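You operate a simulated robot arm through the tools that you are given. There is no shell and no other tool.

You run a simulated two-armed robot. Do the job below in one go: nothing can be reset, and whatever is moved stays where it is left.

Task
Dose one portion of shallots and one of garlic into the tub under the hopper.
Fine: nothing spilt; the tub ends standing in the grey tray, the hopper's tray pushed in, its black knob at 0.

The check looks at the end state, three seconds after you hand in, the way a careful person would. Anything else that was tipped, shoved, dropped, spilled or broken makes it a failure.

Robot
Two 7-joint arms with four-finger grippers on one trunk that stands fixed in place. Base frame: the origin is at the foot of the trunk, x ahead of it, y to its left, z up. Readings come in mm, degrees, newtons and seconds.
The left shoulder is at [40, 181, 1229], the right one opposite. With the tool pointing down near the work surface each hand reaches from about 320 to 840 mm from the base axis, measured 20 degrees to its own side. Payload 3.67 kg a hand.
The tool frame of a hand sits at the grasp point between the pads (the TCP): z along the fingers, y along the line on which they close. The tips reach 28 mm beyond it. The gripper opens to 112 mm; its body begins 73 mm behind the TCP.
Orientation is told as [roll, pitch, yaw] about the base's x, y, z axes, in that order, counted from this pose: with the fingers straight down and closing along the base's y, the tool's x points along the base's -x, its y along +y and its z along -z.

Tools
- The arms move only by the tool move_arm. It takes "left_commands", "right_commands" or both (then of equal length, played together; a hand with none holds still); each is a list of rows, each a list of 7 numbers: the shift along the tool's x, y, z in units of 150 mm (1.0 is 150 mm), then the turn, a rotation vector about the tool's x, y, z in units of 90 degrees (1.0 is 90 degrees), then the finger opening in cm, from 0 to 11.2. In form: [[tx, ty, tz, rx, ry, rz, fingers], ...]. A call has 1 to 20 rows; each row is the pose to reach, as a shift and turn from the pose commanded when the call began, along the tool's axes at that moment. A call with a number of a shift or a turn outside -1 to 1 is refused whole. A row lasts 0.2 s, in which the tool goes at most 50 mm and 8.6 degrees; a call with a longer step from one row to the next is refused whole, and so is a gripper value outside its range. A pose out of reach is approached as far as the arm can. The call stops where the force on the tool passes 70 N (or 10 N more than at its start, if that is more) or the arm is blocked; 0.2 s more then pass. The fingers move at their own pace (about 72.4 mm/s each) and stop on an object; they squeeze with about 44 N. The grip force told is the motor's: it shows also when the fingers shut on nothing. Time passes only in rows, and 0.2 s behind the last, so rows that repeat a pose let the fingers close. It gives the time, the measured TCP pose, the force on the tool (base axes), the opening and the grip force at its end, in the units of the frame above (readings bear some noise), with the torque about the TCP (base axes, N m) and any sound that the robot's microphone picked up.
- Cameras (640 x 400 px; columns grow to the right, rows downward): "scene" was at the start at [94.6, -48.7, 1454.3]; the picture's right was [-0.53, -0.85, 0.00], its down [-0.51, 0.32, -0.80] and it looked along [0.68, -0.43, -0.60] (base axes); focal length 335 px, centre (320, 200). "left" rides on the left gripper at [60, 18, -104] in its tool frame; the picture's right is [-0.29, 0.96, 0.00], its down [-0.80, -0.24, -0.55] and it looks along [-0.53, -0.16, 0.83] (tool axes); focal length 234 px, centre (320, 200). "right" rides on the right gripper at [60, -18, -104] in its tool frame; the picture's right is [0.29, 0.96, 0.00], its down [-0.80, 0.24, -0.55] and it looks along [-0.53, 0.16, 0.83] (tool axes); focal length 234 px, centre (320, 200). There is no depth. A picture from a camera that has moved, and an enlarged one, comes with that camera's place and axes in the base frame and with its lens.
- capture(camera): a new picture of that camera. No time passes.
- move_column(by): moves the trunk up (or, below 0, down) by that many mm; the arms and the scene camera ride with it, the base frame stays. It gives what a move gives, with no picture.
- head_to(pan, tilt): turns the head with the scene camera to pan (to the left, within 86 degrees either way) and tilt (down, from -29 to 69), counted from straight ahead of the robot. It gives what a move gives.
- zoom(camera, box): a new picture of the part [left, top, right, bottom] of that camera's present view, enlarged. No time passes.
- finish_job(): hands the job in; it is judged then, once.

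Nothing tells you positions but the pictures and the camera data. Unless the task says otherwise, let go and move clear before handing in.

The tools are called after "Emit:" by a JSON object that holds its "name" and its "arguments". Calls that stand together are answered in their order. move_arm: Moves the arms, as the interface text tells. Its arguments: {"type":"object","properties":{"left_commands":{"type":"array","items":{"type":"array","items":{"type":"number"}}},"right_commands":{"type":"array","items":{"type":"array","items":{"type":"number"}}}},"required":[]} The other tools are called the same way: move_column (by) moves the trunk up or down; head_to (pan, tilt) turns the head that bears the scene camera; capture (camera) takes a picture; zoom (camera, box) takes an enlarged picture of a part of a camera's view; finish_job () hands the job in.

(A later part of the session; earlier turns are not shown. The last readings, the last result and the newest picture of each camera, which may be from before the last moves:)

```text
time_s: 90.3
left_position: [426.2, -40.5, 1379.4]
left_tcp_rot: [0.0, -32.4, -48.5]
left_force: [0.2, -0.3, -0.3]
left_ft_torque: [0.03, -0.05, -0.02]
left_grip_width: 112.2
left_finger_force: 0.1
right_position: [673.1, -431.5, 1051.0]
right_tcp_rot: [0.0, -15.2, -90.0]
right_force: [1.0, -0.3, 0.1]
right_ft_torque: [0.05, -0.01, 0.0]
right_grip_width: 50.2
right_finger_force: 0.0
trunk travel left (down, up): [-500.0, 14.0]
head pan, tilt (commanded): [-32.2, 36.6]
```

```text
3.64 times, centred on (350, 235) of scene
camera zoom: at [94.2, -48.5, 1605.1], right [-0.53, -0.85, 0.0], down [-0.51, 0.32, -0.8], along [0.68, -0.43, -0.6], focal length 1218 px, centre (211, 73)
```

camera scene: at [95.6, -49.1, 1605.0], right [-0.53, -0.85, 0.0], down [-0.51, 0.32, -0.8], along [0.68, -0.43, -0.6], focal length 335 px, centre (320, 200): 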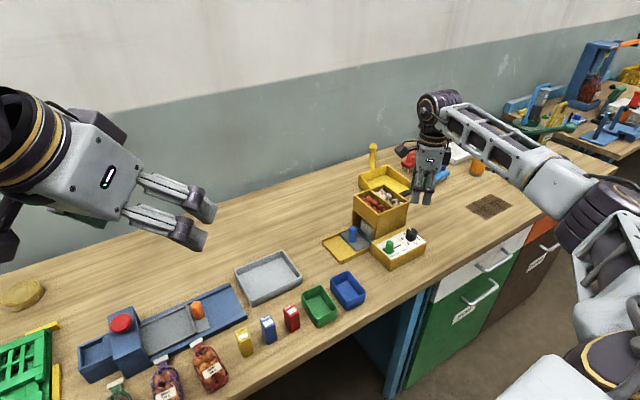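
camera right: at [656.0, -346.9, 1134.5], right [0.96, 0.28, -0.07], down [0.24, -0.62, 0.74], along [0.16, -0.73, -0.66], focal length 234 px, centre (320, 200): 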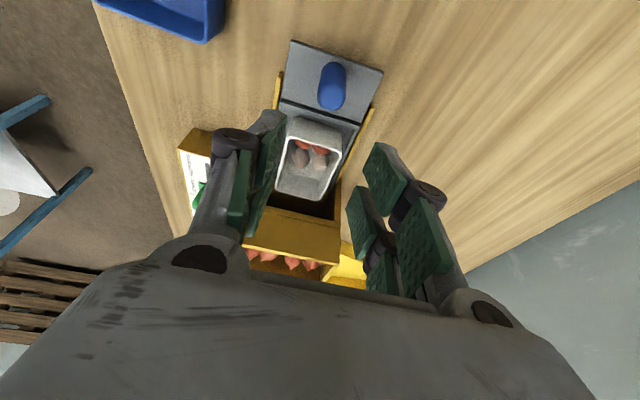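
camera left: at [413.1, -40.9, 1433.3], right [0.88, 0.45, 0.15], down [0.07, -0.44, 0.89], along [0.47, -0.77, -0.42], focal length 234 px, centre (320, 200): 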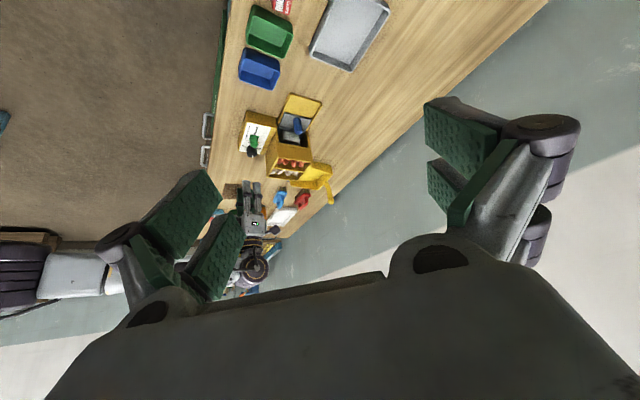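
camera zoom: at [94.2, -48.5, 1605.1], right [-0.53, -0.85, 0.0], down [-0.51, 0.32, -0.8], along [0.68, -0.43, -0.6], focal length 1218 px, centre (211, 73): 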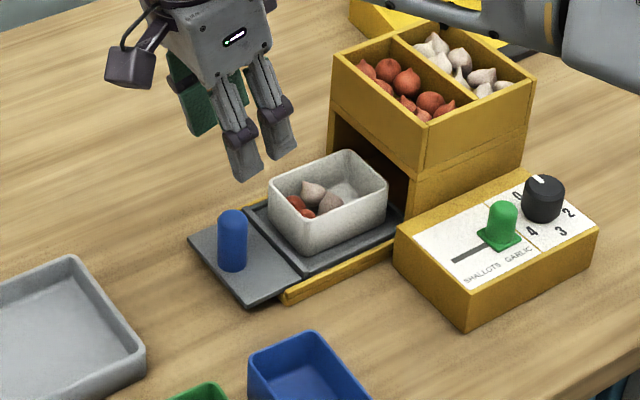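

Emit:
{"name": "zoom", "arguments": {"camera": "right", "box": [240, 30, 400, 230]}}

Emit:
{"name": "zoom", "arguments": {"camera": "scene", "box": [330, 200, 400, 260]}}

Emit:
{"name": "zoom", "arguments": {"camera": "scene", "box": [220, 230, 340, 340]}}

```text
2.00 times, centred on (320, 130) of right
camera zoom: at [656.0, -346.9, 1134.5], right [0.96, 0.28, -0.07], down [0.24, -0.62, 0.74], along [0.16, -0.73, -0.66], focal length 468 px, centre (320, 340)
```

zoom: 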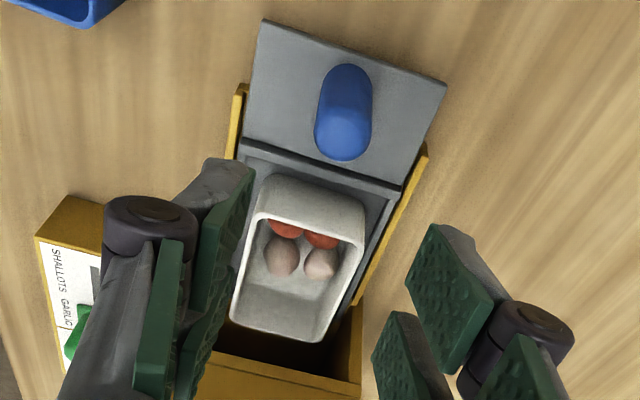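

```text
6.67 times, centred on (365, 230) of scene
camera zoom: at [94.2, -48.5, 1605.1], right [-0.53, -0.85, 0.0], down [-0.51, 0.32, -0.8], along [0.68, -0.43, -0.6], focal length 2234 px, centre (20, 0)
```

zoom: 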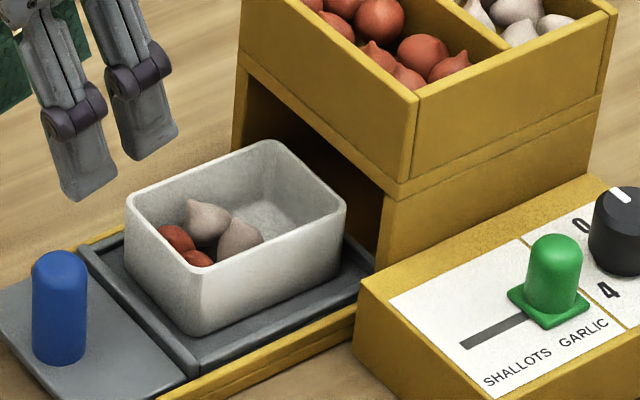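

```text
3.64 times, centred on (280, 285) of scene
camera zoom: at [94.2, -48.5, 1605.1], right [-0.53, -0.85, 0.0], down [-0.51, 0.32, -0.8], along [0.68, -0.43, -0.6], focal length 1218 px, centre (466, -109)
```

zoom: 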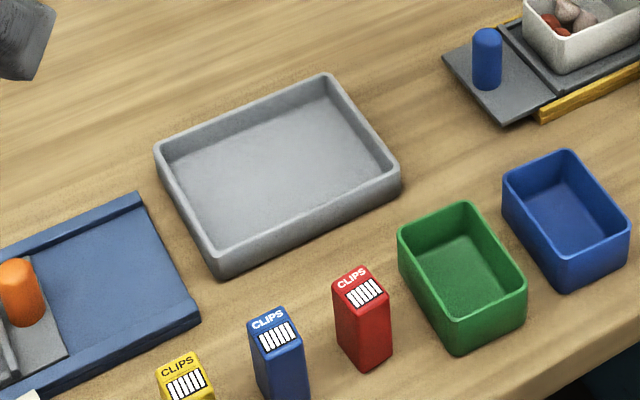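

Triangulated: tub rim z≈931, x 648–704, y −568…−491 (centre 676, −530); grey tray centre near (680, −252). I'll move above the tub, fingers opened across its width.

Emit:
{"name": "move_arm", "arguments": {"right_commands": [[-0.2, 0.004, 0.054, 0, 0, 0, 7.4], [-0.4, 0.008, 0.108, 0, 0, 0, 7.4], [-0.595, 0.01, 0.1616, 0, 0, 0, 7.4]]}}

Emit:
{"name": "capture", "arguments": {"camera": "right"}}

Emit:
{"name": "zoom", "arguments": {"camera": "right", "box": [220, 50, 420, 250]}}

Emit:
{"name": "zoom", "arguments": {"camera": "scene", "box": [310, 160, 430, 280]}}

```text
time_s: 91.2
left_position: [426.5, -40.3, 1378.8]
left_tcp_rot: [0.0, -32.4, -48.5]
left_force: [0.2, 0.1, 0.3]
left_ft_torque: [0.02, 0.0, -0.02]
left_grip_width: 112.1
left_finger_force: 0.0
right_position: [676.9, -524.4, 1048.8]
right_tcp_rot: [0.0, -15.0, -90.0]
right_force: [-0.5, 0.1, -0.2]
right_ft_torque: [0.02, 0.01, -0.02]
right_grip_width: 73.8
right_finger_force: 0.1
trunk travel left (down, up): [-500.0, 14.0]
head pan, tilt (commanded): [-32.2, 36.6]
```

```text
taken
camera right: at [658.7, -440.0, 1133.6], right [0.96, 0.28, -0.08], down [0.24, -0.62, 0.74], along [0.16, -0.73, -0.67], focal length 234 px, centre (320, 200)
```

right: 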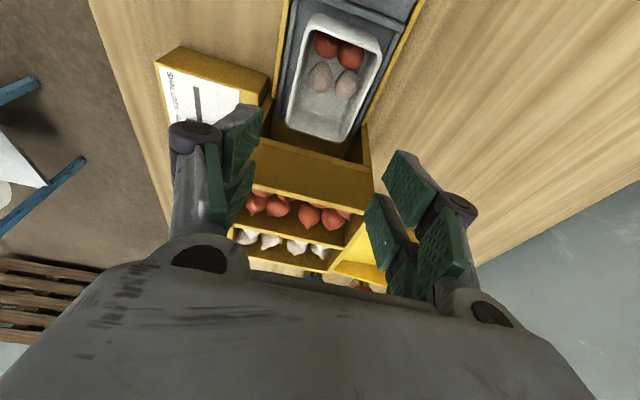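

```text
2.00 times, centred on (320, 150) of right
camera zoom: at [658.7, -440.0, 1133.6], right [0.96, 0.28, -0.08], down [0.24, -0.62, 0.74], along [0.16, -0.73, -0.67], focal length 468 px, centre (320, 300)
```

zoom: 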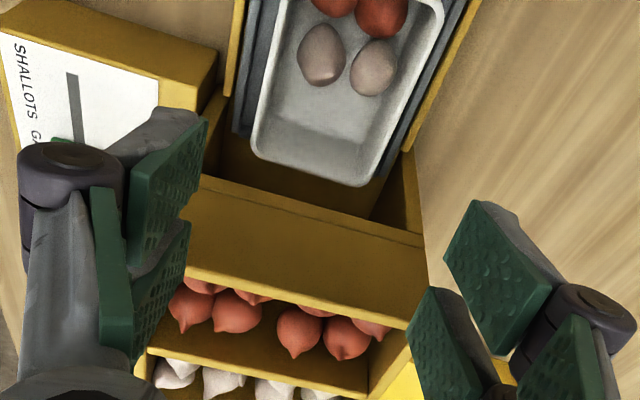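

```text
3.33 times, centred on (370, 220) of scene
camera zoom: at [94.8, -49.2, 1605.0], right [-0.53, -0.85, 0.0], down [-0.51, 0.32, -0.8], along [0.68, -0.43, -0.6], focal length 1117 px, centre (153, 133)
```

zoom: 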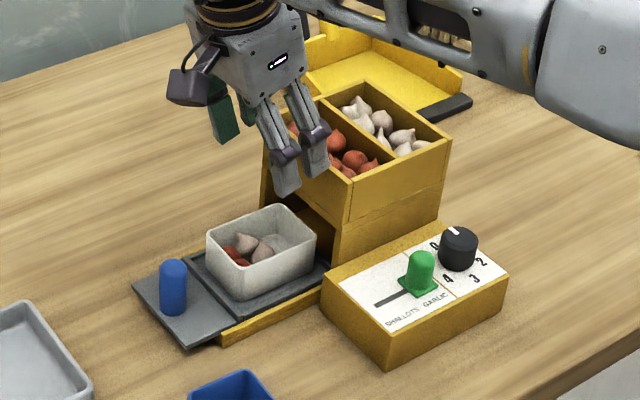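

The tub is below (centre ≈ 675, −525). Its far edge is right at the hopper's wall plane, so after gripping I'll lift ~9 mm, shift +y, then lift fully. Descending first part now.

Emit:
{"name": "move_arm", "arguments": {"right_commands": [[0.045, -0.005, 0.15, 0, 0, 0, 7.4], [0.09, -0.01, 0.3, 0, 0, 0, 7.4], [0.138, -0.01, 0.447, 0, 0, 0, 7.4]]}}

Emit:
{"name": "zoom", "arguments": {"camera": "right", "box": [200, 20, 440, 260]}}

Emit:
{"name": "zoom", "arguments": {"camera": "scene", "box": [310, 160, 430, 280]}}

```text
time_s: 92.0
left_position: [428.0, -40.4, 1379.1]
left_tcp_rot: [0.0, -32.4, -48.5]
left_force: [1.1, 0.7, -0.3]
left_ft_torque: [0.01, 0.02, -0.01]
left_grip_width: 111.5
left_finger_force: 0.1
right_position: [673.9, -523.8, 978.6]
right_tcp_rot: [0.0, -15.2, -90.0]
right_force: [0.7, 0.8, 0.7]
right_ft_torque: [-0.01, -0.03, 0.04]
right_grip_width: 73.7
right_finger_force: 0.1
trunk travel left (down, up): [-500.0, 14.0]
head pan, tilt (commanded): [-32.2, 36.6]
```

```text
1.67 times, centred on (320, 140) of right
camera zoom: at [657.1, -437.3, 1063.9], right [0.96, 0.28, -0.07], down [0.24, -0.62, 0.74], along [0.16, -0.73, -0.66], focal length 390 px, centre (320, 300)
```

zoom: 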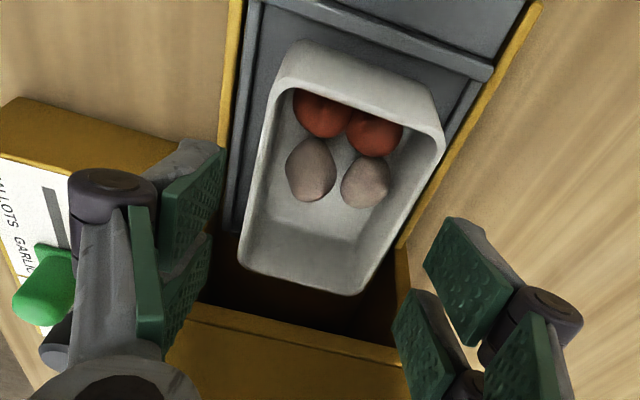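

```text
3.33 times, centred on (370, 220) of scene
camera zoom: at [95.2, -48.5, 1605.0], right [-0.53, -0.85, 0.0], down [-0.51, 0.32, -0.8], along [0.68, -0.43, -0.6], focal length 1117 px, centre (153, 133)
```

zoom: 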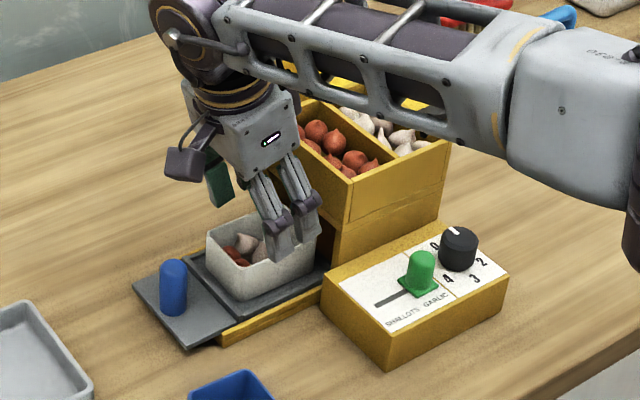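

Emit:
{"name": "move_arm", "arguments": {"right_commands": [[0.03, 0.006, 0.1, 0, 0, 0, 7.4], [0.06, 0.012, 0.19, 0, 0, 0, 7.4]]}}

Emit:
{"name": "move_arm", "arguments": {"right_commands": [[0.017, 0, 0.065, 0, 0, 0, 7.4], [0.017, 0, 0.065, 0, 0, 0, 7.4]]}}

Emit:
{"name": "zoom", "arguments": {"camera": "right", "box": [200, 20, 440, 260]}}

Emit:
{"name": "zoom", "arguments": {"camera": "scene", "box": [320, 180, 400, 260]}}

```text
time_s: 92.5
left_position: [427.3, -41.5, 1378.1]
left_tcp_rot: [-0.1, -32.4, -48.5]
left_force: [0.5, 0.2, -0.6]
left_ft_torque: [0.01, -0.01, 0.03]
left_grip_width: 112.1
left_finger_force: 0.0
right_position: [677.6, -521.1, 947.4]
right_tcp_rot: [0.0, -15.1, -90.0]
right_force: [-0.2, 0.9, -0.3]
right_ft_torque: [-0.02, 0.0, -0.04]
right_grip_width: 73.9
right_finger_force: 0.0
trunk travel left (down, up): [-500.0, 14.0]
head pan, tilt (commanded): [-32.2, 36.6]
```

```text
time_s: 93.2
left_position: [427.4, -42.0, 1378.5]
left_tcp_rot: [0.0, -32.4, -48.5]
left_force: [-0.2, 0.0, -0.7]
left_ft_torque: [-0.02, 0.03, 0.04]
left_grip_width: 112.3
left_finger_force: 0.1
right_position: [676.1, -521.5, 939.2]
right_tcp_rot: [0.0, -15.1, -90.1]
right_force: [-0.5, 0.2, 0.1]
right_ft_torque: [-0.02, -0.02, 0.01]
right_grip_width: 73.9
right_finger_force: 0.0
trunk travel left (down, up): [-500.0, 14.0]
head pan, tilt (commanded): [-32.2, 36.6]
```

```text
1.67 times, centred on (320, 140) of right
camera zoom: at [659.3, -436.5, 1023.4], right [0.96, 0.28, -0.08], down [0.24, -0.62, 0.74], along [0.16, -0.73, -0.66], focal length 390 px, centre (320, 300)
```

zoom: 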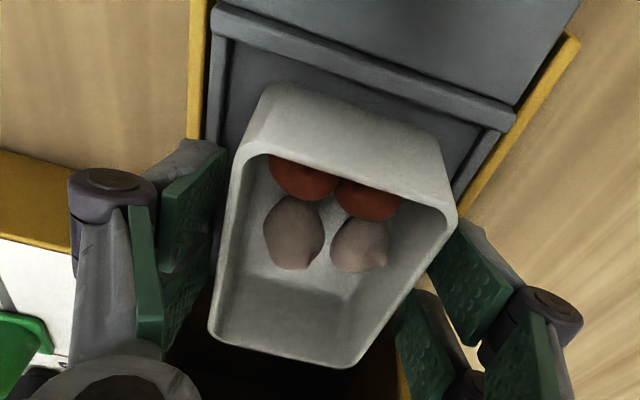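

```text
5.00 times, centred on (360, 220) of scene
camera zoom: at [95.0, -48.7, 1605.0], right [-0.53, -0.85, 0.0], down [-0.51, 0.32, -0.8], along [0.68, -0.43, -0.6], focal length 1675 px, centre (120, 100)
```

zoom: 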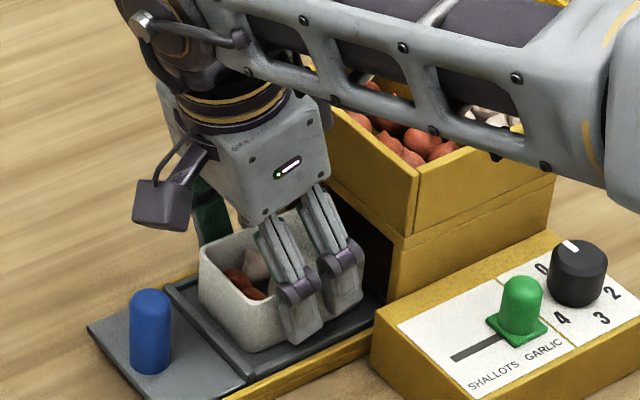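

Emit:
{"name": "move_arm", "arguments": {"right_commands": [[0.009, 0, 0.035, 0, 0, 0, 7.4], [0.009, 0, 0.035, 0, 0, 0, 6.4], [0.009, 0, 0.035, 0, 0, 0, 5.4], [0.009, 0, 0.035, 0, 0, 0, 4.6], [0.009, 0, 0.035, 0, 0, 0, 4.6]]}}

Emit:
{"name": "zoom", "arguments": {"camera": "right", "box": [200, 20, 440, 260]}}

Emit:
{"name": "zoom", "arguments": {"camera": "scene", "box": [320, 180, 400, 260]}}

```text
time_s: 94.3
left_position: [427.1, -40.0, 1378.3]
left_tcp_rot: [0.0, -32.4, -48.5]
left_force: [-1.0, 0.7, -0.2]
left_ft_torque: [-0.01, -0.03, 0.0]
left_grip_width: 111.6
left_finger_force: 0.2
right_position: [677.6, -522.1, 933.3]
right_tcp_rot: [0.0, -15.2, -89.9]
right_force: [0.2, 0.2, 0.5]
right_ft_torque: [0.0, -0.02, 0.02]
right_grip_width: 59.4
right_finger_force: 43.7
trunk travel left (down, up): [-500.0, 14.0]
head pan, tilt (commanded): [-32.2, 36.6]
```

```text
1.67 times, centred on (320, 140) of right
camera zoom: at [659.2, -436.4, 1017.9], right [0.96, 0.28, -0.08], down [0.24, -0.62, 0.74], along [0.16, -0.73, -0.66], focal length 390 px, centre (320, 300)
```

zoom: 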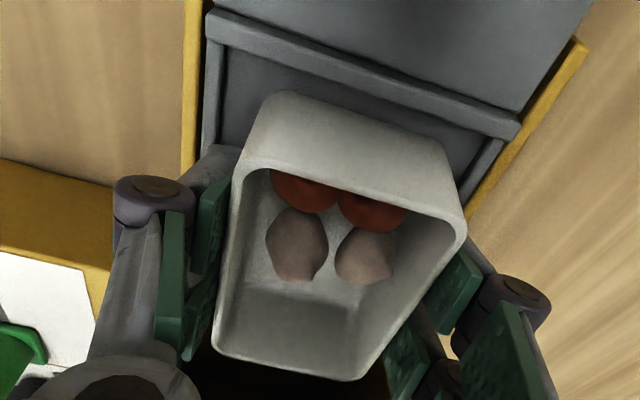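

```text
5.00 times, centred on (360, 220) of scene
camera zoom: at [94.9, -48.8, 1605.0], right [-0.53, -0.85, 0.0], down [-0.51, 0.32, -0.8], along [0.68, -0.43, -0.6], focal length 1675 px, centre (120, 100)
```

zoom: 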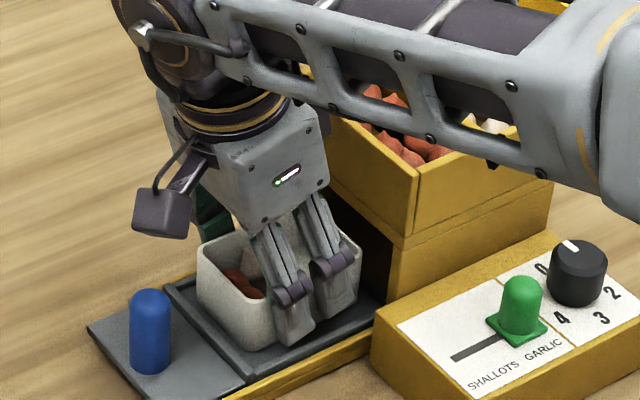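

Tub gripped (59.4 mm). Lifting 9 mm first.

Emit:
{"name": "move_arm", "arguments": {"right_commands": [[-0.004, 0, -0.0145, 0, 0, 0, 4.6], [-0.008, 0, -0.029, 0, 0, 0, 4.6], [-0.0157, 0, -0.0579, 0, 0, 0, 4.6], [-0.0157, 0, -0.0579, 0, 0, 0, 4.6]]}}

Emit:
{"name": "zoom", "arguments": {"camera": "scene", "box": [320, 180, 400, 260]}}

Emit:
{"name": "zoom", "arguments": {"camera": "right", "box": [200, 20, 440, 260]}}

```text
time_s: 95.3
left_position: [427.2, -41.7, 1377.3]
left_tcp_rot: [0.0, -32.5, -48.5]
left_force: [0.1, 0.3, -0.4]
left_ft_torque: [-0.02, 0.01, 0.0]
left_grip_width: 111.9
left_finger_force: 0.0
right_position: [677.4, -520.9, 942.3]
right_tcp_rot: [0.0, -15.2, -89.9]
right_force: [-0.3, 0.1, -1.8]
right_ft_torque: [0.02, -0.03, -0.05]
right_grip_width: 59.3
right_finger_force: 43.9
trunk travel left (down, up): [-500.0, 14.0]
head pan, tilt (commanded): [-32.2, 36.6]
```

```text
5.00 times, centred on (360, 220) of scene
camera zoom: at [95.0, -48.8, 1605.0], right [-0.53, -0.85, 0.0], down [-0.51, 0.32, -0.8], along [0.68, -0.43, -0.6], focal length 1675 px, centre (120, 100)
```

zoom: 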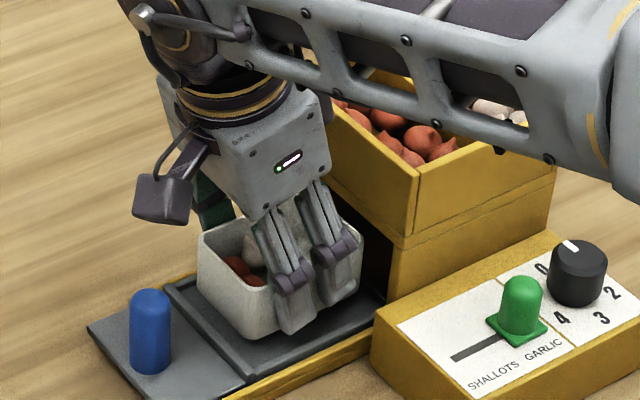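

```text
1.67 times, centred on (320, 140) of right
camera zoom: at [659.1, -436.6, 1027.5], right [0.96, 0.28, -0.08], down [0.24, -0.62, 0.74], along [0.16, -0.73, -0.66], focal length 390 px, centre (320, 300)
```

zoom: 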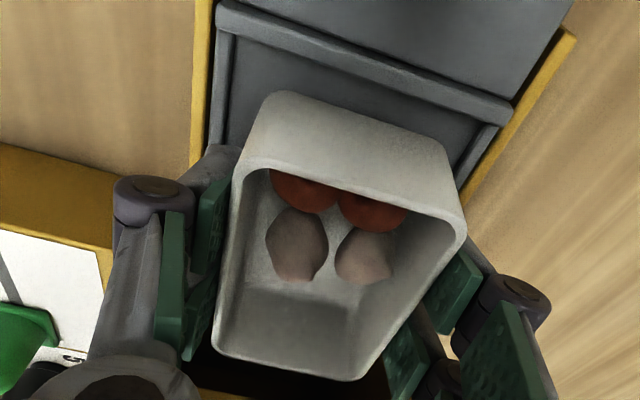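

The tub is held securely (≈0.18 kg). Moving it away from the hopper and lifting clear.

Emit:
{"name": "move_arm", "arguments": {"right_commands": [[-0.0087, 0, -0.0322, 0, 0, 0, 4.6], [0.0217, 0, -0.0473, 0, 0, 0, 4.6], [0.0521, 0, -0.0625, 0, 0, 0, 4.6], [0.0985, 0, -0.082, 0, 0, 0, 4.6], [0.145, 0, -0.1016, 0, 0, 0, 4.6], [0.147, 0, -0.157, 0, 0, 0, 4.6], [0.1493, 0, -0.2131, 0, 0, 0, 4.6], [0.1275, 0, -0.2935, 0, 0, 0, 4.6], [0.1057, 0, -0.374, 0, 0, 0, 4.6], [0.0838, 0, -0.4545, 0, 0, 0, 4.6], [0.062, 0, -0.535, 0, 0, 0, 4.6]]}}

Emit:
{"name": "capture", "arguments": {"camera": "scene"}}

Emit:
{"name": "capture", "arguments": {"camera": "right"}}

```text
time_s: 97.8
left_position: [426.2, -40.6, 1378.9]
left_tcp_rot: [-0.1, -32.4, -48.4]
left_force: [-0.4, 0.3, -0.5]
left_ft_torque: [0.02, 0.0, 0.0]
left_grip_width: 112.0
left_finger_force: 0.2
right_position: [676.9, -491.7, 1018.9]
right_tcp_rot: [0.0, -15.1, -90.0]
right_force: [0.0, -0.4, -1.3]
right_ft_torque: [-0.02, 0.0, 0.01]
right_grip_width: 59.4
right_finger_force: 44.0
trunk travel left (down, up): [-500.0, 14.0]
head pan, tilt (commanded): [-32.2, 36.6]
```

```text
taken
camera scene: at [94.7, -48.6, 1605.1], right [-0.53, -0.85, 0.0], down [-0.51, 0.32, -0.8], along [0.68, -0.43, -0.6], focal length 335 px, centre (320, 200)
```

scene: 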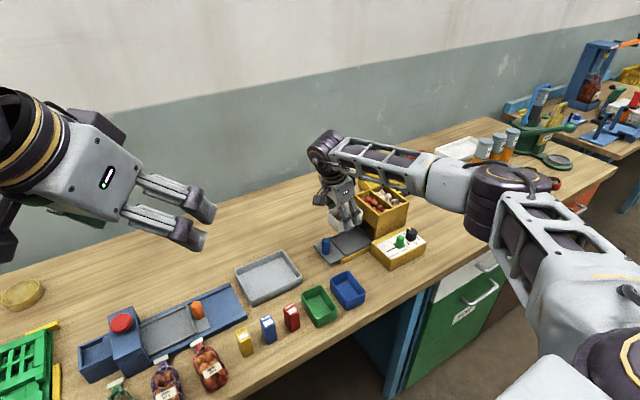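

```text
taken
camera right: at [658.9, -406.5, 1102.9], right [0.96, 0.28, -0.08], down [0.24, -0.62, 0.74], along [0.16, -0.73, -0.66], focal length 234 px, centre (320, 200)
```

right: 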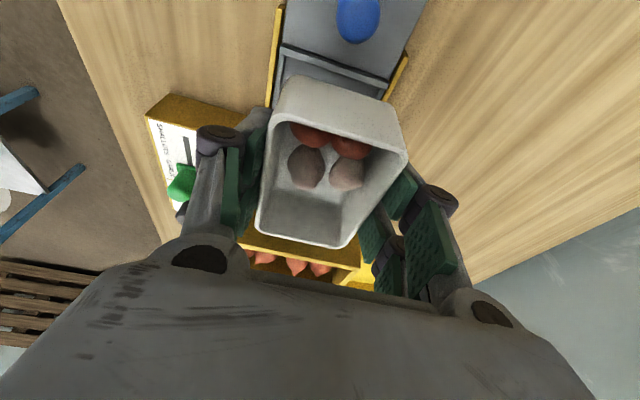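

The tub with its four bulbs is clear of everything. Carrying it level in +y to above the grey tray.

Emit:
{"name": "move_arm", "arguments": {"right_commands": [[0.07, 0, -0.019, 0, 0, 0, 4.6], [0.19, 0, -0.0516, 0, 0, 0, 4.6], [0.32, 0, -0.087, 0, 0, 0, 4.6], [0.45, 0, -0.122, 0, 0, 0, 4.6], [0.58, 0, -0.1575, 0, 0, 0, 4.6], [0.7, 0, -0.19, 0, 0, 0, 4.6], [0.772, 0, -0.2096, 0, 0, 0, 4.6]]}}

Emit:
{"name": "move_arm", "arguments": {"right_commands": [[0.07, 0, -0.019, 0, 0, 0, 4.6], [0.19, 0, -0.0516, 0, 0, 0, 4.6], [0.32, 0, -0.087, 0, 0, 0, 4.6], [0.45, 0, -0.122, 0, 0, 0, 4.6], [0.58, 0, -0.1575, 0, 0, 0, 4.6], [0.7, 0, -0.19, 0, 0, 0, 4.6], [0.762, 0, -0.207, 0, 0, 0, 4.6]]}}

Emit:
{"name": "capture", "arguments": {"camera": "right"}}

Emit:
{"name": "zoom", "arguments": {"camera": "scene", "box": [200, 180, 360, 320]}}

```text
time_s: 99.3
left_position: [425.9, -40.3, 1378.0]
left_tcp_rot: [0.0, -32.3, -48.4]
left_force: [0.2, -0.7, 0.0]
left_ft_torque: [-0.02, 0.01, -0.01]
left_grip_width: 111.9
left_finger_force: 0.1
right_position: [677.0, -369.9, 1017.4]
right_tcp_rot: [0.0, -15.2, -90.0]
right_force: [0.0, -0.4, -1.9]
right_ft_torque: [0.04, -0.03, 0.01]
right_grip_width: 59.6
right_finger_force: 43.7
trunk travel left (down, up): [-500.0, 14.0]
head pan, tilt (commanded): [-32.2, 36.6]
```

```text
time_s: 101.0
left_position: [427.6, -40.3, 1378.2]
left_tcp_rot: [0.0, -32.4, -48.5]
left_force: [0.1, 0.6, -0.4]
left_ft_torque: [-0.01, 0.0, 0.03]
left_grip_width: 111.8
left_finger_force: 0.1
right_position: [677.8, -252.1, 1017.6]
right_tcp_rot: [0.0, -15.2, -90.1]
right_force: [0.4, 1.4, -0.9]
right_ft_torque: [-0.02, 0.0, 0.02]
right_grip_width: 59.6
right_finger_force: 44.0
trunk travel left (down, up): [-500.0, 14.0]
head pan, tilt (commanded): [-32.2, 36.6]
```

```text
taken
camera right: at [659.7, -167.1, 1102.8], right [0.96, 0.28, -0.08], down [0.24, -0.62, 0.74], along [0.16, -0.73, -0.66], focal length 234 px, centre (320, 200)
```

right: 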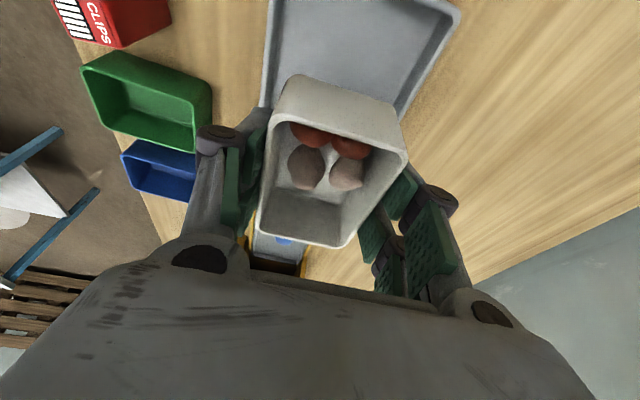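

```text
2.86 times, centred on (280, 250) of scene
camera zoom: at [95.0, -48.4, 1605.0], right [-0.53, -0.85, 0.0], down [-0.51, 0.32, -0.8], along [0.68, -0.43, -0.6], focal length 957 px, centre (434, 57)
```

zoom: 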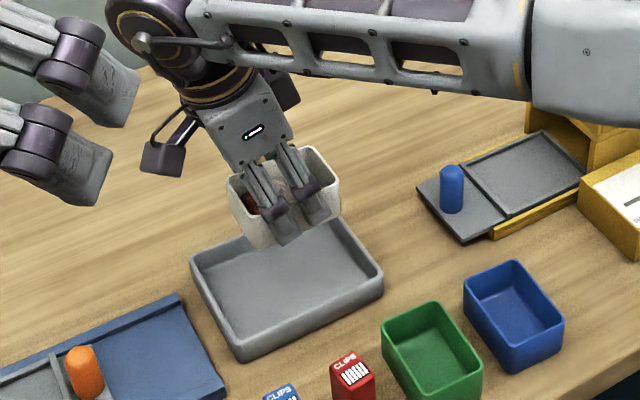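

The grey tray is centred at about (681, −254); the tub hangs nearly over it. Lowering to just above the tray floor.

Emit:
{"name": "move_arm", "arguments": {"right_commands": [[0.03, 0.01, 0.08, 0, 0, 0, 4.6], [0.06, 0.02, 0.18, 0, 0, 0, 4.6], [0.09, 0.023, 0.28, 0, 0, 0, 4.6], [0.115, 0.023, 0.38, 0, 0, 0, 4.6], [0.139, 0.023, 0.46, 0, 0, 0, 4.6]]}}

Emit:
{"name": "zoom", "arguments": {"camera": "scene", "box": [200, 200, 340, 320]}}

Emit:
{"name": "capture", "arguments": {"camera": "right"}}

```text
time_s: 102.2
left_position: [427.7, -40.8, 1379.3]
left_tcp_rot: [0.0, -32.4, -48.5]
left_force: [0.6, 0.4, -0.6]
left_ft_torque: [-0.03, -0.01, 0.03]
left_grip_width: 112.1
left_finger_force: 0.1
right_position: [679.0, -252.5, 944.6]
right_tcp_rot: [0.0, -15.2, -90.0]
right_force: [1.1, -0.4, -1.1]
right_ft_torque: [-0.01, 0.0, 0.03]
right_grip_width: 59.3
right_finger_force: 44.3
trunk travel left (down, up): [-500.0, 14.0]
head pan, tilt (commanded): [-32.2, 36.6]
```

```text
3.33 times, centred on (270, 260) of scene
camera zoom: at [95.2, -48.6, 1605.0], right [-0.53, -0.85, 0.0], down [-0.51, 0.32, -0.8], along [0.68, -0.43, -0.6], focal length 1117 px, centre (487, 0)
```

zoom: 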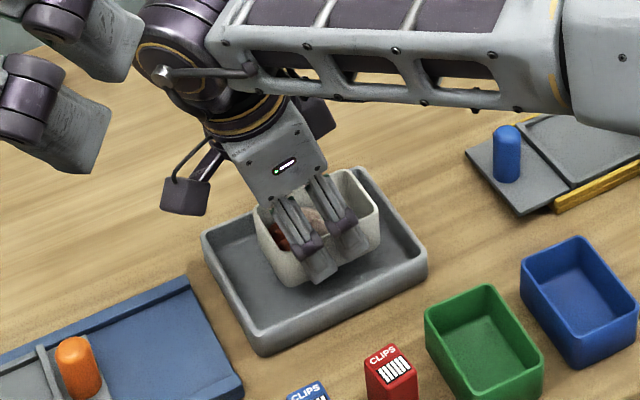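

```text
taken
camera right: at [662.3, -166.0, 1029.4], right [0.96, 0.28, -0.08], down [0.24, -0.62, 0.74], along [0.16, -0.73, -0.66], focal length 234 px, centre (320, 200)
```

right: 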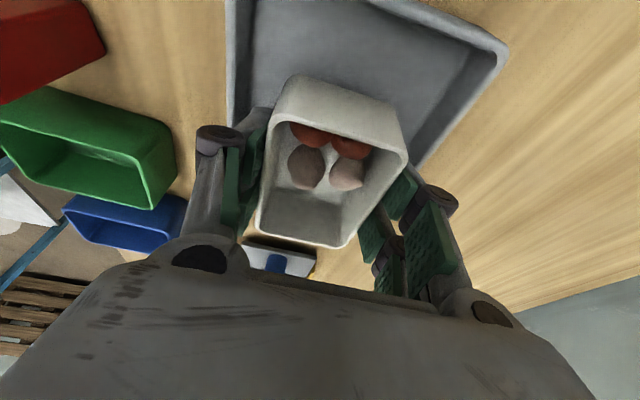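

Emit:
{"name": "move_arm", "arguments": {"right_commands": [[0.025, 0, 0.02, 0, 0, 0, 4.6], [0.0526, 0, 0.041, 0, 0, 0, 4.6], [0.0526, 0, 0.041, 0, 0, 0, 4.6]]}}

Emit:
{"name": "move_arm", "arguments": {"right_commands": [[0.0052, 0, 0.0193, 0, 0, 0, 4.6], [0.0052, 0, 0.0193, 0, 0, 0, 4.6]]}}

Emit:
{"name": "move_arm", "arguments": {"right_commands": [[0.0052, 0, 0.0193, 0, 0, 0, 4.6], [0.0052, 0, 0.0193, 0, 0, 0, 4.6]]}}

```text
time_s: 103.0
left_position: [426.7, -39.3, 1378.1]
left_tcp_rot: [0.1, -32.4, -48.5]
left_force: [-0.3, -0.4, 0.8]
left_ft_torque: [-0.03, 0.0, -0.02]
left_grip_width: 112.0
left_finger_force: 0.1
right_position: [680.2, -244.5, 937.2]
right_tcp_rot: [-0.1, -15.2, -90.0]
right_force: [0.4, -0.5, -1.2]
right_ft_torque: [0.0, -0.02, 0.04]
right_grip_width: 59.5
right_finger_force: 44.0
trunk travel left (down, up): [-500.0, 14.0]
head pan, tilt (commanded): [-32.2, 36.6]
```

```text
time_s: 103.5
left_position: [427.8, -40.9, 1378.6]
left_tcp_rot: [0.0, -32.4, -48.5]
left_force: [0.2, 0.5, -0.3]
left_ft_torque: [-0.01, 0.03, -0.01]
left_grip_width: 111.9
left_finger_force: 0.1
right_position: [680.0, -244.2, 934.7]
right_tcp_rot: [-0.1, -15.2, -90.0]
right_force: [-0.2, 0.3, -0.9]
right_ft_torque: [-0.02, -0.03, -0.01]
right_grip_width: 59.3
right_finger_force: 43.8
trunk travel left (down, up): [-500.0, 14.0]
head pan, tilt (commanded): [-32.2, 36.6]
```

```text
time_s: 104.2
left_position: [427.4, -40.9, 1378.1]
left_tcp_rot: [0.0, -32.4, -48.5]
left_force: [-0.1, -0.4, -0.6]
left_ft_torque: [-0.03, 0.02, -0.01]
left_grip_width: 112.0
left_finger_force: 0.1
right_position: [679.9, -245.2, 931.7]
right_tcp_rot: [0.0, -15.2, -89.9]
right_force: [0.3, 0.9, -0.5]
right_ft_torque: [0.05, -0.01, 0.03]
right_grip_width: 59.2
right_finger_force: 44.0
trunk travel left (down, up): [-500.0, 14.0]
head pan, tilt (commanded): [-32.2, 36.6]
```

No contact yet; continuing down in 2–3 mm steps.

Emit:
{"name": "move_arm", "arguments": {"right_commands": [[0.0035, 0, 0.0129, 0, 0, 0, 4.6], [0.0035, 0, 0.0129, 0, 0, 0, 4.6]]}}

Emit:
{"name": "move_arm", "arguments": {"right_commands": [[0.0035, 0, 0.0129, 0, 0, 0, 4.6], [0.0035, 0, 0.0129, 0, 0, 0, 4.6]]}}

Emit:
{"name": "zoom", "arguments": {"camera": "scene", "box": [230, 220, 330, 320]}}

```text
time_s: 104.8
left_position: [427.1, -40.4, 1378.5]
left_tcp_rot: [0.0, -32.3, -48.5]
left_force: [-0.3, -0.3, -0.5]
left_ft_torque: [0.0, -0.02, 0.0]
left_grip_width: 112.3
left_finger_force: 0.1
right_position: [681.6, -244.0, 929.8]
right_tcp_rot: [-0.1, -15.2, -90.0]
right_force: [0.2, -0.6, -1.1]
right_ft_torque: [0.0, 0.0, -0.01]
right_grip_width: 59.3
right_finger_force: 43.7
trunk travel left (down, up): [-500.0, 14.0]
head pan, tilt (commanded): [-32.2, 36.6]
```

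```text
time_s: 105.3
left_position: [427.5, -39.3, 1379.0]
left_tcp_rot: [0.0, -32.5, -48.5]
left_force: [0.4, -0.3, 0.3]
left_ft_torque: [0.01, 0.0, 0.0]
left_grip_width: 111.9
left_finger_force: 0.1
right_position: [681.0, -245.4, 927.3]
right_tcp_rot: [0.0, -15.1, -90.0]
right_force: [-0.9, -0.3, -1.3]
right_ft_torque: [-0.01, 0.03, 0.01]
right_grip_width: 59.3
right_finger_force: 43.9
trunk travel left (down, up): [-500.0, 14.0]
head pan, tilt (commanded): [-32.2, 36.6]
```

```text
4.00 times, centred on (280, 270) of scene
camera zoom: at [94.9, -48.7, 1605.0], right [-0.53, -0.85, 0.0], down [-0.51, 0.32, -0.8], along [0.68, -0.43, -0.6], focal length 1340 px, centre (480, -80)
```

zoom: 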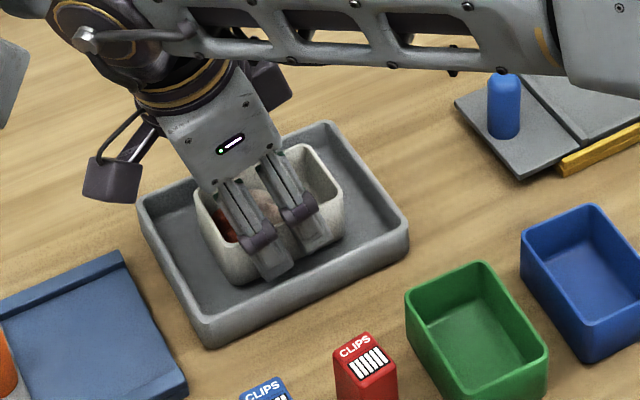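

Emit:
{"name": "move_arm", "arguments": {"right_commands": [[0.0035, 0, 0.0129, 0, 0, 0, 4.6], [0.0035, 0, 0.0129, 0, 0, 0, 4.6]]}}

Emit:
{"name": "move_arm", "arguments": {"right_commands": [[0.0026, 0, 0.0097, 0, 0, 0, 4.6], [0.0026, 0, 0.0097, 0, 0, 0, 4.6]]}}

```text
time_s: 106.0
left_position: [426.9, -39.9, 1378.9]
left_tcp_rot: [0.0, -32.3, -48.5]
left_force: [0.3, 0.0, 1.3]
left_ft_torque: [0.0, -0.02, 0.03]
left_grip_width: 112.1
left_finger_force: 0.1
right_position: [680.2, -245.1, 925.6]
right_tcp_rot: [0.0, -15.2, -90.0]
right_force: [0.2, 0.0, -1.3]
right_ft_torque: [0.0, -0.01, -0.03]
right_grip_width: 59.4
right_finger_force: 43.5
trunk travel left (down, up): [-500.0, 14.0]
head pan, tilt (commanded): [-32.2, 36.6]
```

```text
time_s: 106.5
left_position: [426.8, -40.6, 1377.6]
left_tcp_rot: [-0.1, -32.5, -48.5]
left_force: [-0.3, 0.8, 0.8]
left_ft_torque: [0.03, -0.02, -0.01]
left_grip_width: 112.0
left_finger_force: 0.1
right_position: [679.9, -244.6, 923.6]
right_tcp_rot: [-0.1, -15.2, -90.1]
right_force: [-0.4, 0.7, -1.3]
right_ft_torque: [-0.01, 0.01, -0.01]
right_grip_width: 59.4
right_finger_force: 43.8
trunk travel left (down, up): [-500.0, 14.0]
head pan, tilt (commanded): [-32.2, 36.6]
```

Emit:
{"name": "zoom", "arguments": {"camera": "scene", "box": [262, 250, 312, 300]}}

Emit:
{"name": "move_arm", "arguments": {"right_commands": [[0.0026, 0, 0.0097, 0, 0, 0, 4.6], [0.0026, 0, 0.0097, 0, 0, 0, 4.6]]}}

Emit:
{"name": "zoom", "arguments": {"camera": "scene", "box": [262, 250, 312, 300]}}

```text
8.00 times, centred on (287, 275) of scene
camera zoom: at [94.9, -48.7, 1605.0], right [-0.53, -0.85, 0.0], down [-0.51, 0.32, -0.8], along [0.68, -0.43, -0.6], focal length 2680 px, centre (584, -400)
```

zoom: 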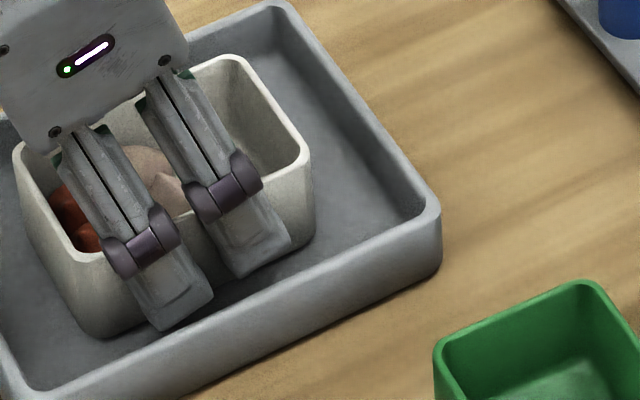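

```text
time_s: 107.2
left_position: [425.9, -40.1, 1377.4]
left_tcp_rot: [0.0, -32.4, -48.4]
left_force: [-0.8, -0.3, 0.7]
left_ft_torque: [0.01, 0.01, -0.01]
left_grip_width: 112.0
left_finger_force: 0.1
right_position: [679.8, -245.2, 923.0]
right_tcp_rot: [0.2, -15.2, -90.1]
right_force: [0.1, -0.9, 4.0]
right_ft_torque: [-0.02, 0.18, 0.03]
right_grip_width: 59.4
right_finger_force: 43.6
trunk travel left (down, up): [-500.0, 14.0]
head pan, tilt (commanded): [-32.2, 36.6]
```

```text
8.00 times, centred on (287, 275) of scene
camera zoom: at [94.4, -48.5, 1605.1], right [-0.53, -0.85, 0.0], down [-0.51, 0.32, -0.8], along [0.68, -0.43, -0.6], focal length 2680 px, centre (584, -400)
```

zoom: 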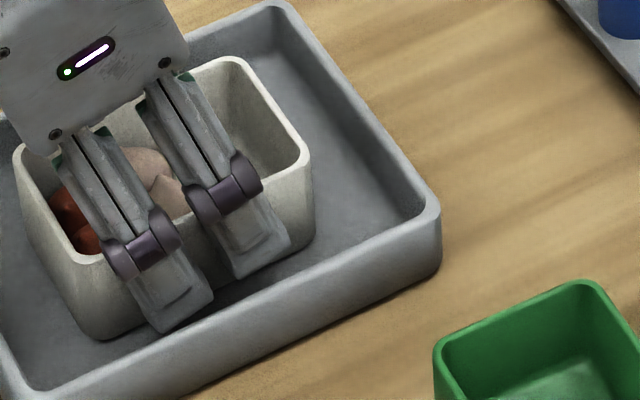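

Contact (+4 N): the tub stands on the tray floor. Opening slightly and rising straight up.

Emit:
{"name": "move_arm", "arguments": {"right_commands": [[0, 0, 0, 0, 0, 0, 6.2], [0, 0, 0, 0, 0, 0, 6.7], [0, 0, 0, 0, 0, 0, 6.7]]}}

Emit:
{"name": "zoom", "arguments": {"camera": "scene", "box": [262, 250, 312, 300]}}

Emit:
{"name": "capture", "arguments": {"camera": "right"}}

```text
time_s: 108.0
left_position: [427.5, -42.1, 1379.0]
left_tcp_rot: [0.0, -32.5, -48.6]
left_force: [0.5, 0.2, 0.1]
left_ft_torque: [-0.03, -0.01, 0.01]
left_grip_width: 112.2
left_finger_force: 0.1
right_position: [679.7, -245.0, 921.8]
right_tcp_rot: [0.0, -15.2, -90.0]
right_force: [0.3, -0.1, 0.3]
right_ft_torque: [0.0, -0.03, 0.02]
right_grip_width: 66.8
right_finger_force: 0.2
trunk travel left (down, up): [-500.0, 14.0]
head pan, tilt (commanded): [-32.2, 36.6]
```

```text
8.00 times, centred on (287, 275) of scene
camera zoom: at [94.9, -48.6, 1605.0], right [-0.53, -0.85, 0.0], down [-0.51, 0.32, -0.8], along [0.68, -0.43, -0.6], focal length 2680 px, centre (584, -400)
```

zoom: 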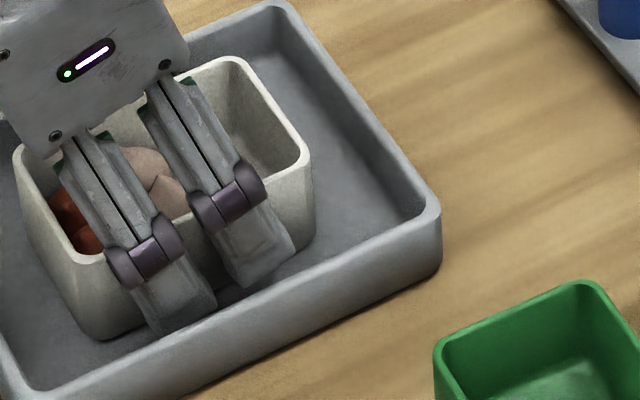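

```text
taken
camera right: at [662.4, -159.7, 1007.1], right [0.96, 0.28, -0.08], down [0.24, -0.62, 0.74], along [0.16, -0.73, -0.66], focal length 234 px, centre (320, 200)
```

right: 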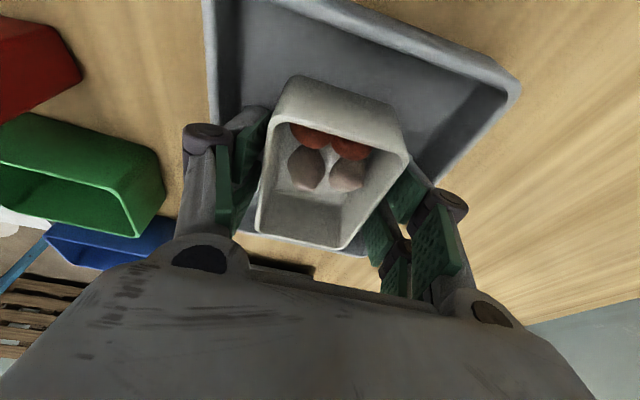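

Emit:
{"name": "move_arm", "arguments": {"right_commands": [[-0.026, 0, -0.0965, 0, 0, 0, 6.7], [-0.07, 0, -0.257, 0, 0, 0, 6.7], [-0.122, 0, -0.45, 0, 0, 0, 6.7], [-0.17, 0, -0.63, 0, 0, 0, 6.7], [-0.2096, 0, -0.772, 0, 0, 0, 6.7]]}}

Emit:
{"name": "capture", "arguments": {"camera": "right"}}

Emit:
{"name": "zoom", "arguments": {"camera": "scene", "box": [220, 200, 360, 320]}}

```text
time_s: 109.2
left_position: [427.5, -41.6, 1378.9]
left_tcp_rot: [0.0, -32.4, -48.5]
left_force: [-0.2, 0.1, -0.2]
left_ft_torque: [-0.03, 0.03, 0.04]
left_grip_width: 112.2
left_finger_force: 0.1
right_position: [680.4, -244.0, 1044.4]
right_tcp_rot: [-0.1, -15.1, -90.1]
right_force: [-0.4, -0.8, 0.3]
right_ft_torque: [0.03, -0.01, -0.01]
right_grip_width: 67.0
right_finger_force: 0.1
trunk travel left (down, up): [-500.0, 14.0]
head pan, tilt (commanded): [-32.2, 36.6]
```

```text
taken
camera right: at [662.0, -159.5, 1128.1], right [0.96, 0.28, -0.07], down [0.24, -0.62, 0.74], along [0.16, -0.73, -0.66], focal length 234 px, centre (320, 200)
```

right: 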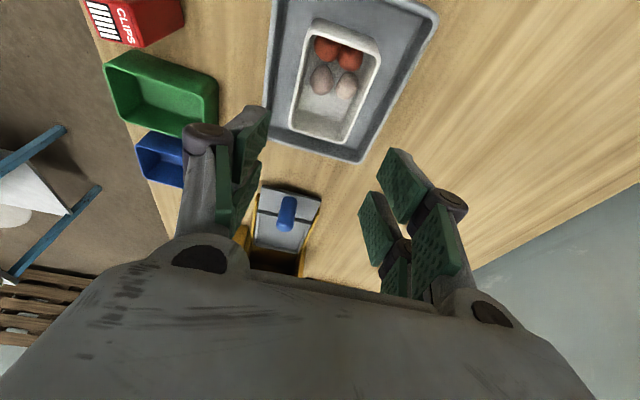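

```text
3.33 times, centred on (290, 260) of scene
camera zoom: at [94.4, -48.6, 1605.1], right [-0.53, -0.85, 0.0], down [-0.51, 0.32, -0.8], along [0.68, -0.43, -0.6], focal length 1117 px, centre (420, 0)
```

zoom: 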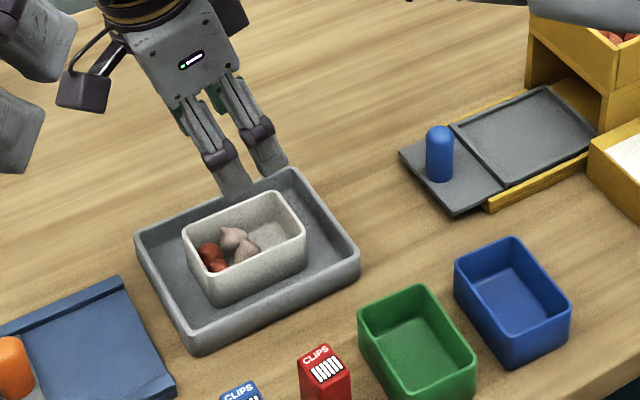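

The tub stands in the grey tray with its four bulbs. Now back to the hopper tray's handle at about (675, −431) to push the tray in.

Emit:
{"name": "move_arm", "arguments": {"right_commands": [[-0.2, -0.01, 0.054, 0, 0, 0, 5.0], [-0.42, -0.02, 0.114, 0, 0, 0, 5.0], [-0.6433, -0.033, 0.1747, 0, 0, 0, 5.0]]}}

Emit:
{"name": "move_arm", "arguments": {"right_commands": [[-0.18, 0, 0.05, 0, 0, 0, 5.0], [-0.37, 0, 0.1, 0, 0, 0, 5.0], [-0.553, 0, 0.15, 0, 0, 0, 5.0]]}}

Emit:
{"name": "zoom", "arguments": {"camera": "right", "box": [220, 50, 420, 250]}}

Emit:
{"name": "zoom", "arguments": {"camera": "scene", "box": [290, 170, 430, 290]}}

```text
time_s: 110.0
left_position: [426.9, -41.7, 1378.5]
left_tcp_rot: [0.0, -32.4, -48.5]
left_force: [0.1, 0.0, -0.3]
left_ft_torque: [0.03, -0.02, 0.0]
left_grip_width: 112.2
left_finger_force: 0.1
right_position: [676.0, -345.5, 1042.5]
right_tcp_rot: [0.0, -15.1, -89.9]
right_force: [-0.2, -0.3, -0.9]
right_ft_torque: [0.0, 0.0, 0.0]
right_grip_width: 49.7
right_finger_force: 0.1
trunk travel left (down, up): [-500.0, 14.0]
head pan, tilt (commanded): [-32.2, 36.6]
```

```text
time_s: 110.8
left_position: [427.6, -40.8, 1377.7]
left_tcp_rot: [0.0, -32.4, -48.5]
left_force: [-0.8, 0.1, 0.2]
left_ft_torque: [0.01, 0.04, -0.01]
left_grip_width: 112.1
left_finger_force: 0.1
right_position: [675.9, -431.3, 1041.9]
right_tcp_rot: [0.0, -15.2, -90.0]
right_force: [-0.1, 1.2, 0.0]
right_ft_torque: [0.02, -0.02, 0.01]
right_grip_width: 49.7
right_finger_force: 0.1
trunk travel left (down, up): [-500.0, 14.0]
head pan, tilt (commanded): [-32.2, 36.6]
```

```text
2.00 times, centred on (320, 150) of right
camera zoom: at [658.3, -347.0, 1127.0], right [0.96, 0.28, -0.07], down [0.24, -0.62, 0.74], along [0.16, -0.73, -0.66], focal length 468 px, centre (320, 300)
```

zoom: 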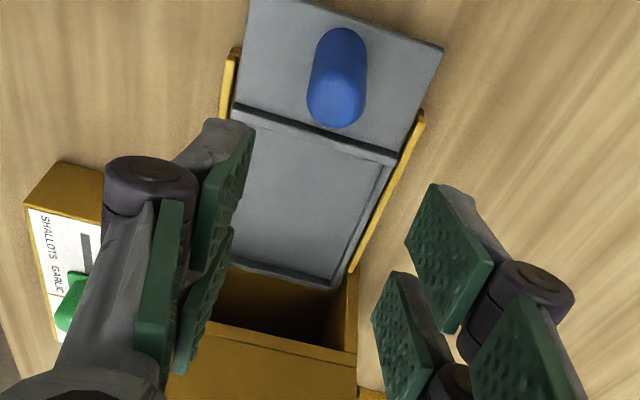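

```text
3.33 times, centred on (360, 230) of scene
camera zoom: at [94.7, -49.0, 1605.0], right [-0.53, -0.85, 0.0], down [-0.51, 0.32, -0.8], along [0.68, -0.43, -0.6], focal length 1117 px, centre (187, 100)
```

zoom: 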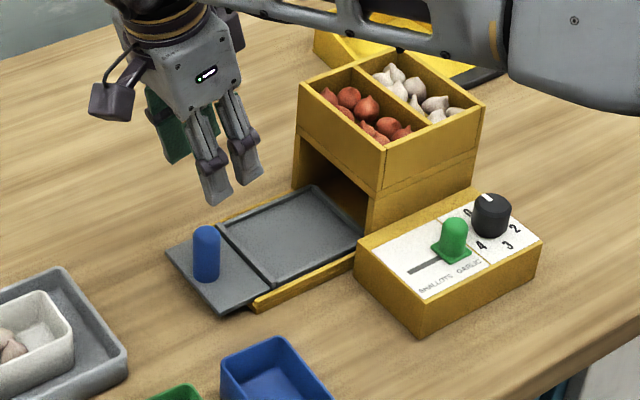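

The tray recess is empty and clean. Descending onto the handle.

Emit:
{"name": "move_arm", "arguments": {"right_commands": [[0.045, 0, 0.17, 0, 0, 0, 5.0], [0.09, 0, 0.34, 0, 0, 0, 5.0], [0.13, 0.002, 0.51, 0, 0, 0, 5.0], [0.17, 0.003, 0.665, 0, 0, 0, 5.0]]}}

Emit:
{"name": "zoom", "arguments": {"camera": "right", "box": [220, 50, 420, 250]}}

```text
time_s: 111.8
left_position: [427.9, -41.8, 1379.1]
left_tcp_rot: [-0.1, -32.4, -48.6]
left_force: [-0.1, 0.6, 0.4]
left_ft_torque: [-0.01, 0.0, 0.02]
left_grip_width: 112.1
left_finger_force: 0.0
right_position: [676.3, -431.3, 939.7]
right_tcp_rot: [0.0, -15.2, -90.1]
right_force: [-0.6, 0.9, -0.4]
right_ft_torque: [0.0, -0.02, 0.0]
right_grip_width: 49.7
right_finger_force: 0.1
trunk travel left (down, up): [-500.0, 14.0]
head pan, tilt (commanded): [-32.2, 36.6]
```

```text
2.00 times, centred on (320, 150) of right
camera zoom: at [658.7, -347.6, 1023.3], right [0.96, 0.28, -0.08], down [0.24, -0.62, 0.74], along [0.16, -0.73, -0.66], focal length 468 px, centre (320, 300)
```

zoom: 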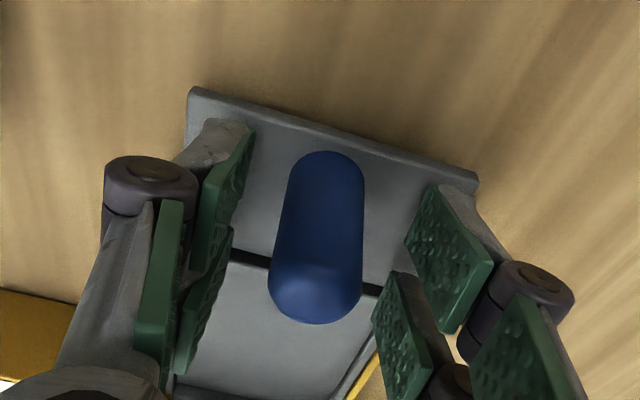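

Emit:
{"name": "move_arm", "arguments": {"right_commands": [[0, 0, 0, 0, 0, 0, 3.0], [0, -0.003, 0, 0, 0, 0, 1.5], [0, -0.003, 0, 0, 0, 0, 1.5], [-0.0965, -0.003, 0.0262, 0, 0, 0, 1.5], [-0.193, -0.003, 0.0524, 0, 0, 0, 1.5], [-0.2895, -0.003, 0.0786, 0, 0, 0, 1.5], [-0.386, -0.003, 0.1048, 0, 0, 0, 1.5], [-0.4825, -0.003, 0.131, 0, 0, 0, 1.5], [-0.56, -0.003, 0.152, 0, 0, 0, 1.5]]}}

Emit:
{"name": "zoom", "arguments": {"camera": "scene", "box": [290, 170, 430, 290]}}

```text
time_s: 113.8
left_position: [427.3, -41.4, 1378.6]
left_tcp_rot: [0.0, -32.4, -48.5]
left_force: [0.2, 0.1, -0.6]
left_ft_torque: [-0.02, -0.01, 0.01]
left_grip_width: 111.8
left_finger_force: 0.0
right_position: [674.7, -520.0, 938.3]
right_tcp_rot: [0.0, -15.2, -90.0]
right_force: [-2.5, 0.0, -6.4]
right_ft_torque: [-0.56, 0.2, -0.03]
right_grip_width: 23.0
right_finger_force: 44.9
trunk travel left (down, up): [-500.0, 14.0]
head pan, tilt (commanded): [-32.2, 36.6]
```

```text
3.33 times, centred on (360, 230) of scene
camera zoom: at [95.1, -49.5, 1605.0], right [-0.53, -0.85, 0.0], down [-0.51, 0.32, -0.8], along [0.68, -0.43, -0.6], focal length 1117 px, centre (187, 100)
```

zoom: 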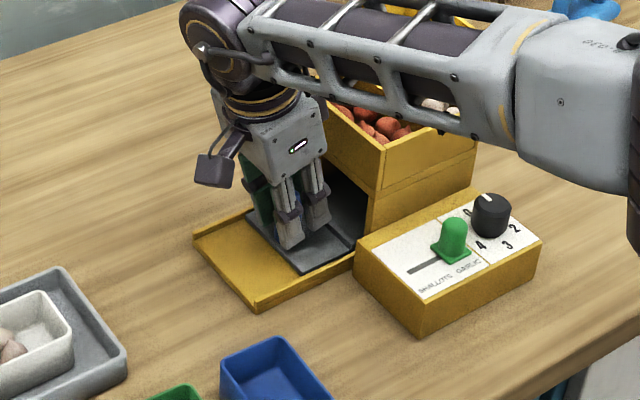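

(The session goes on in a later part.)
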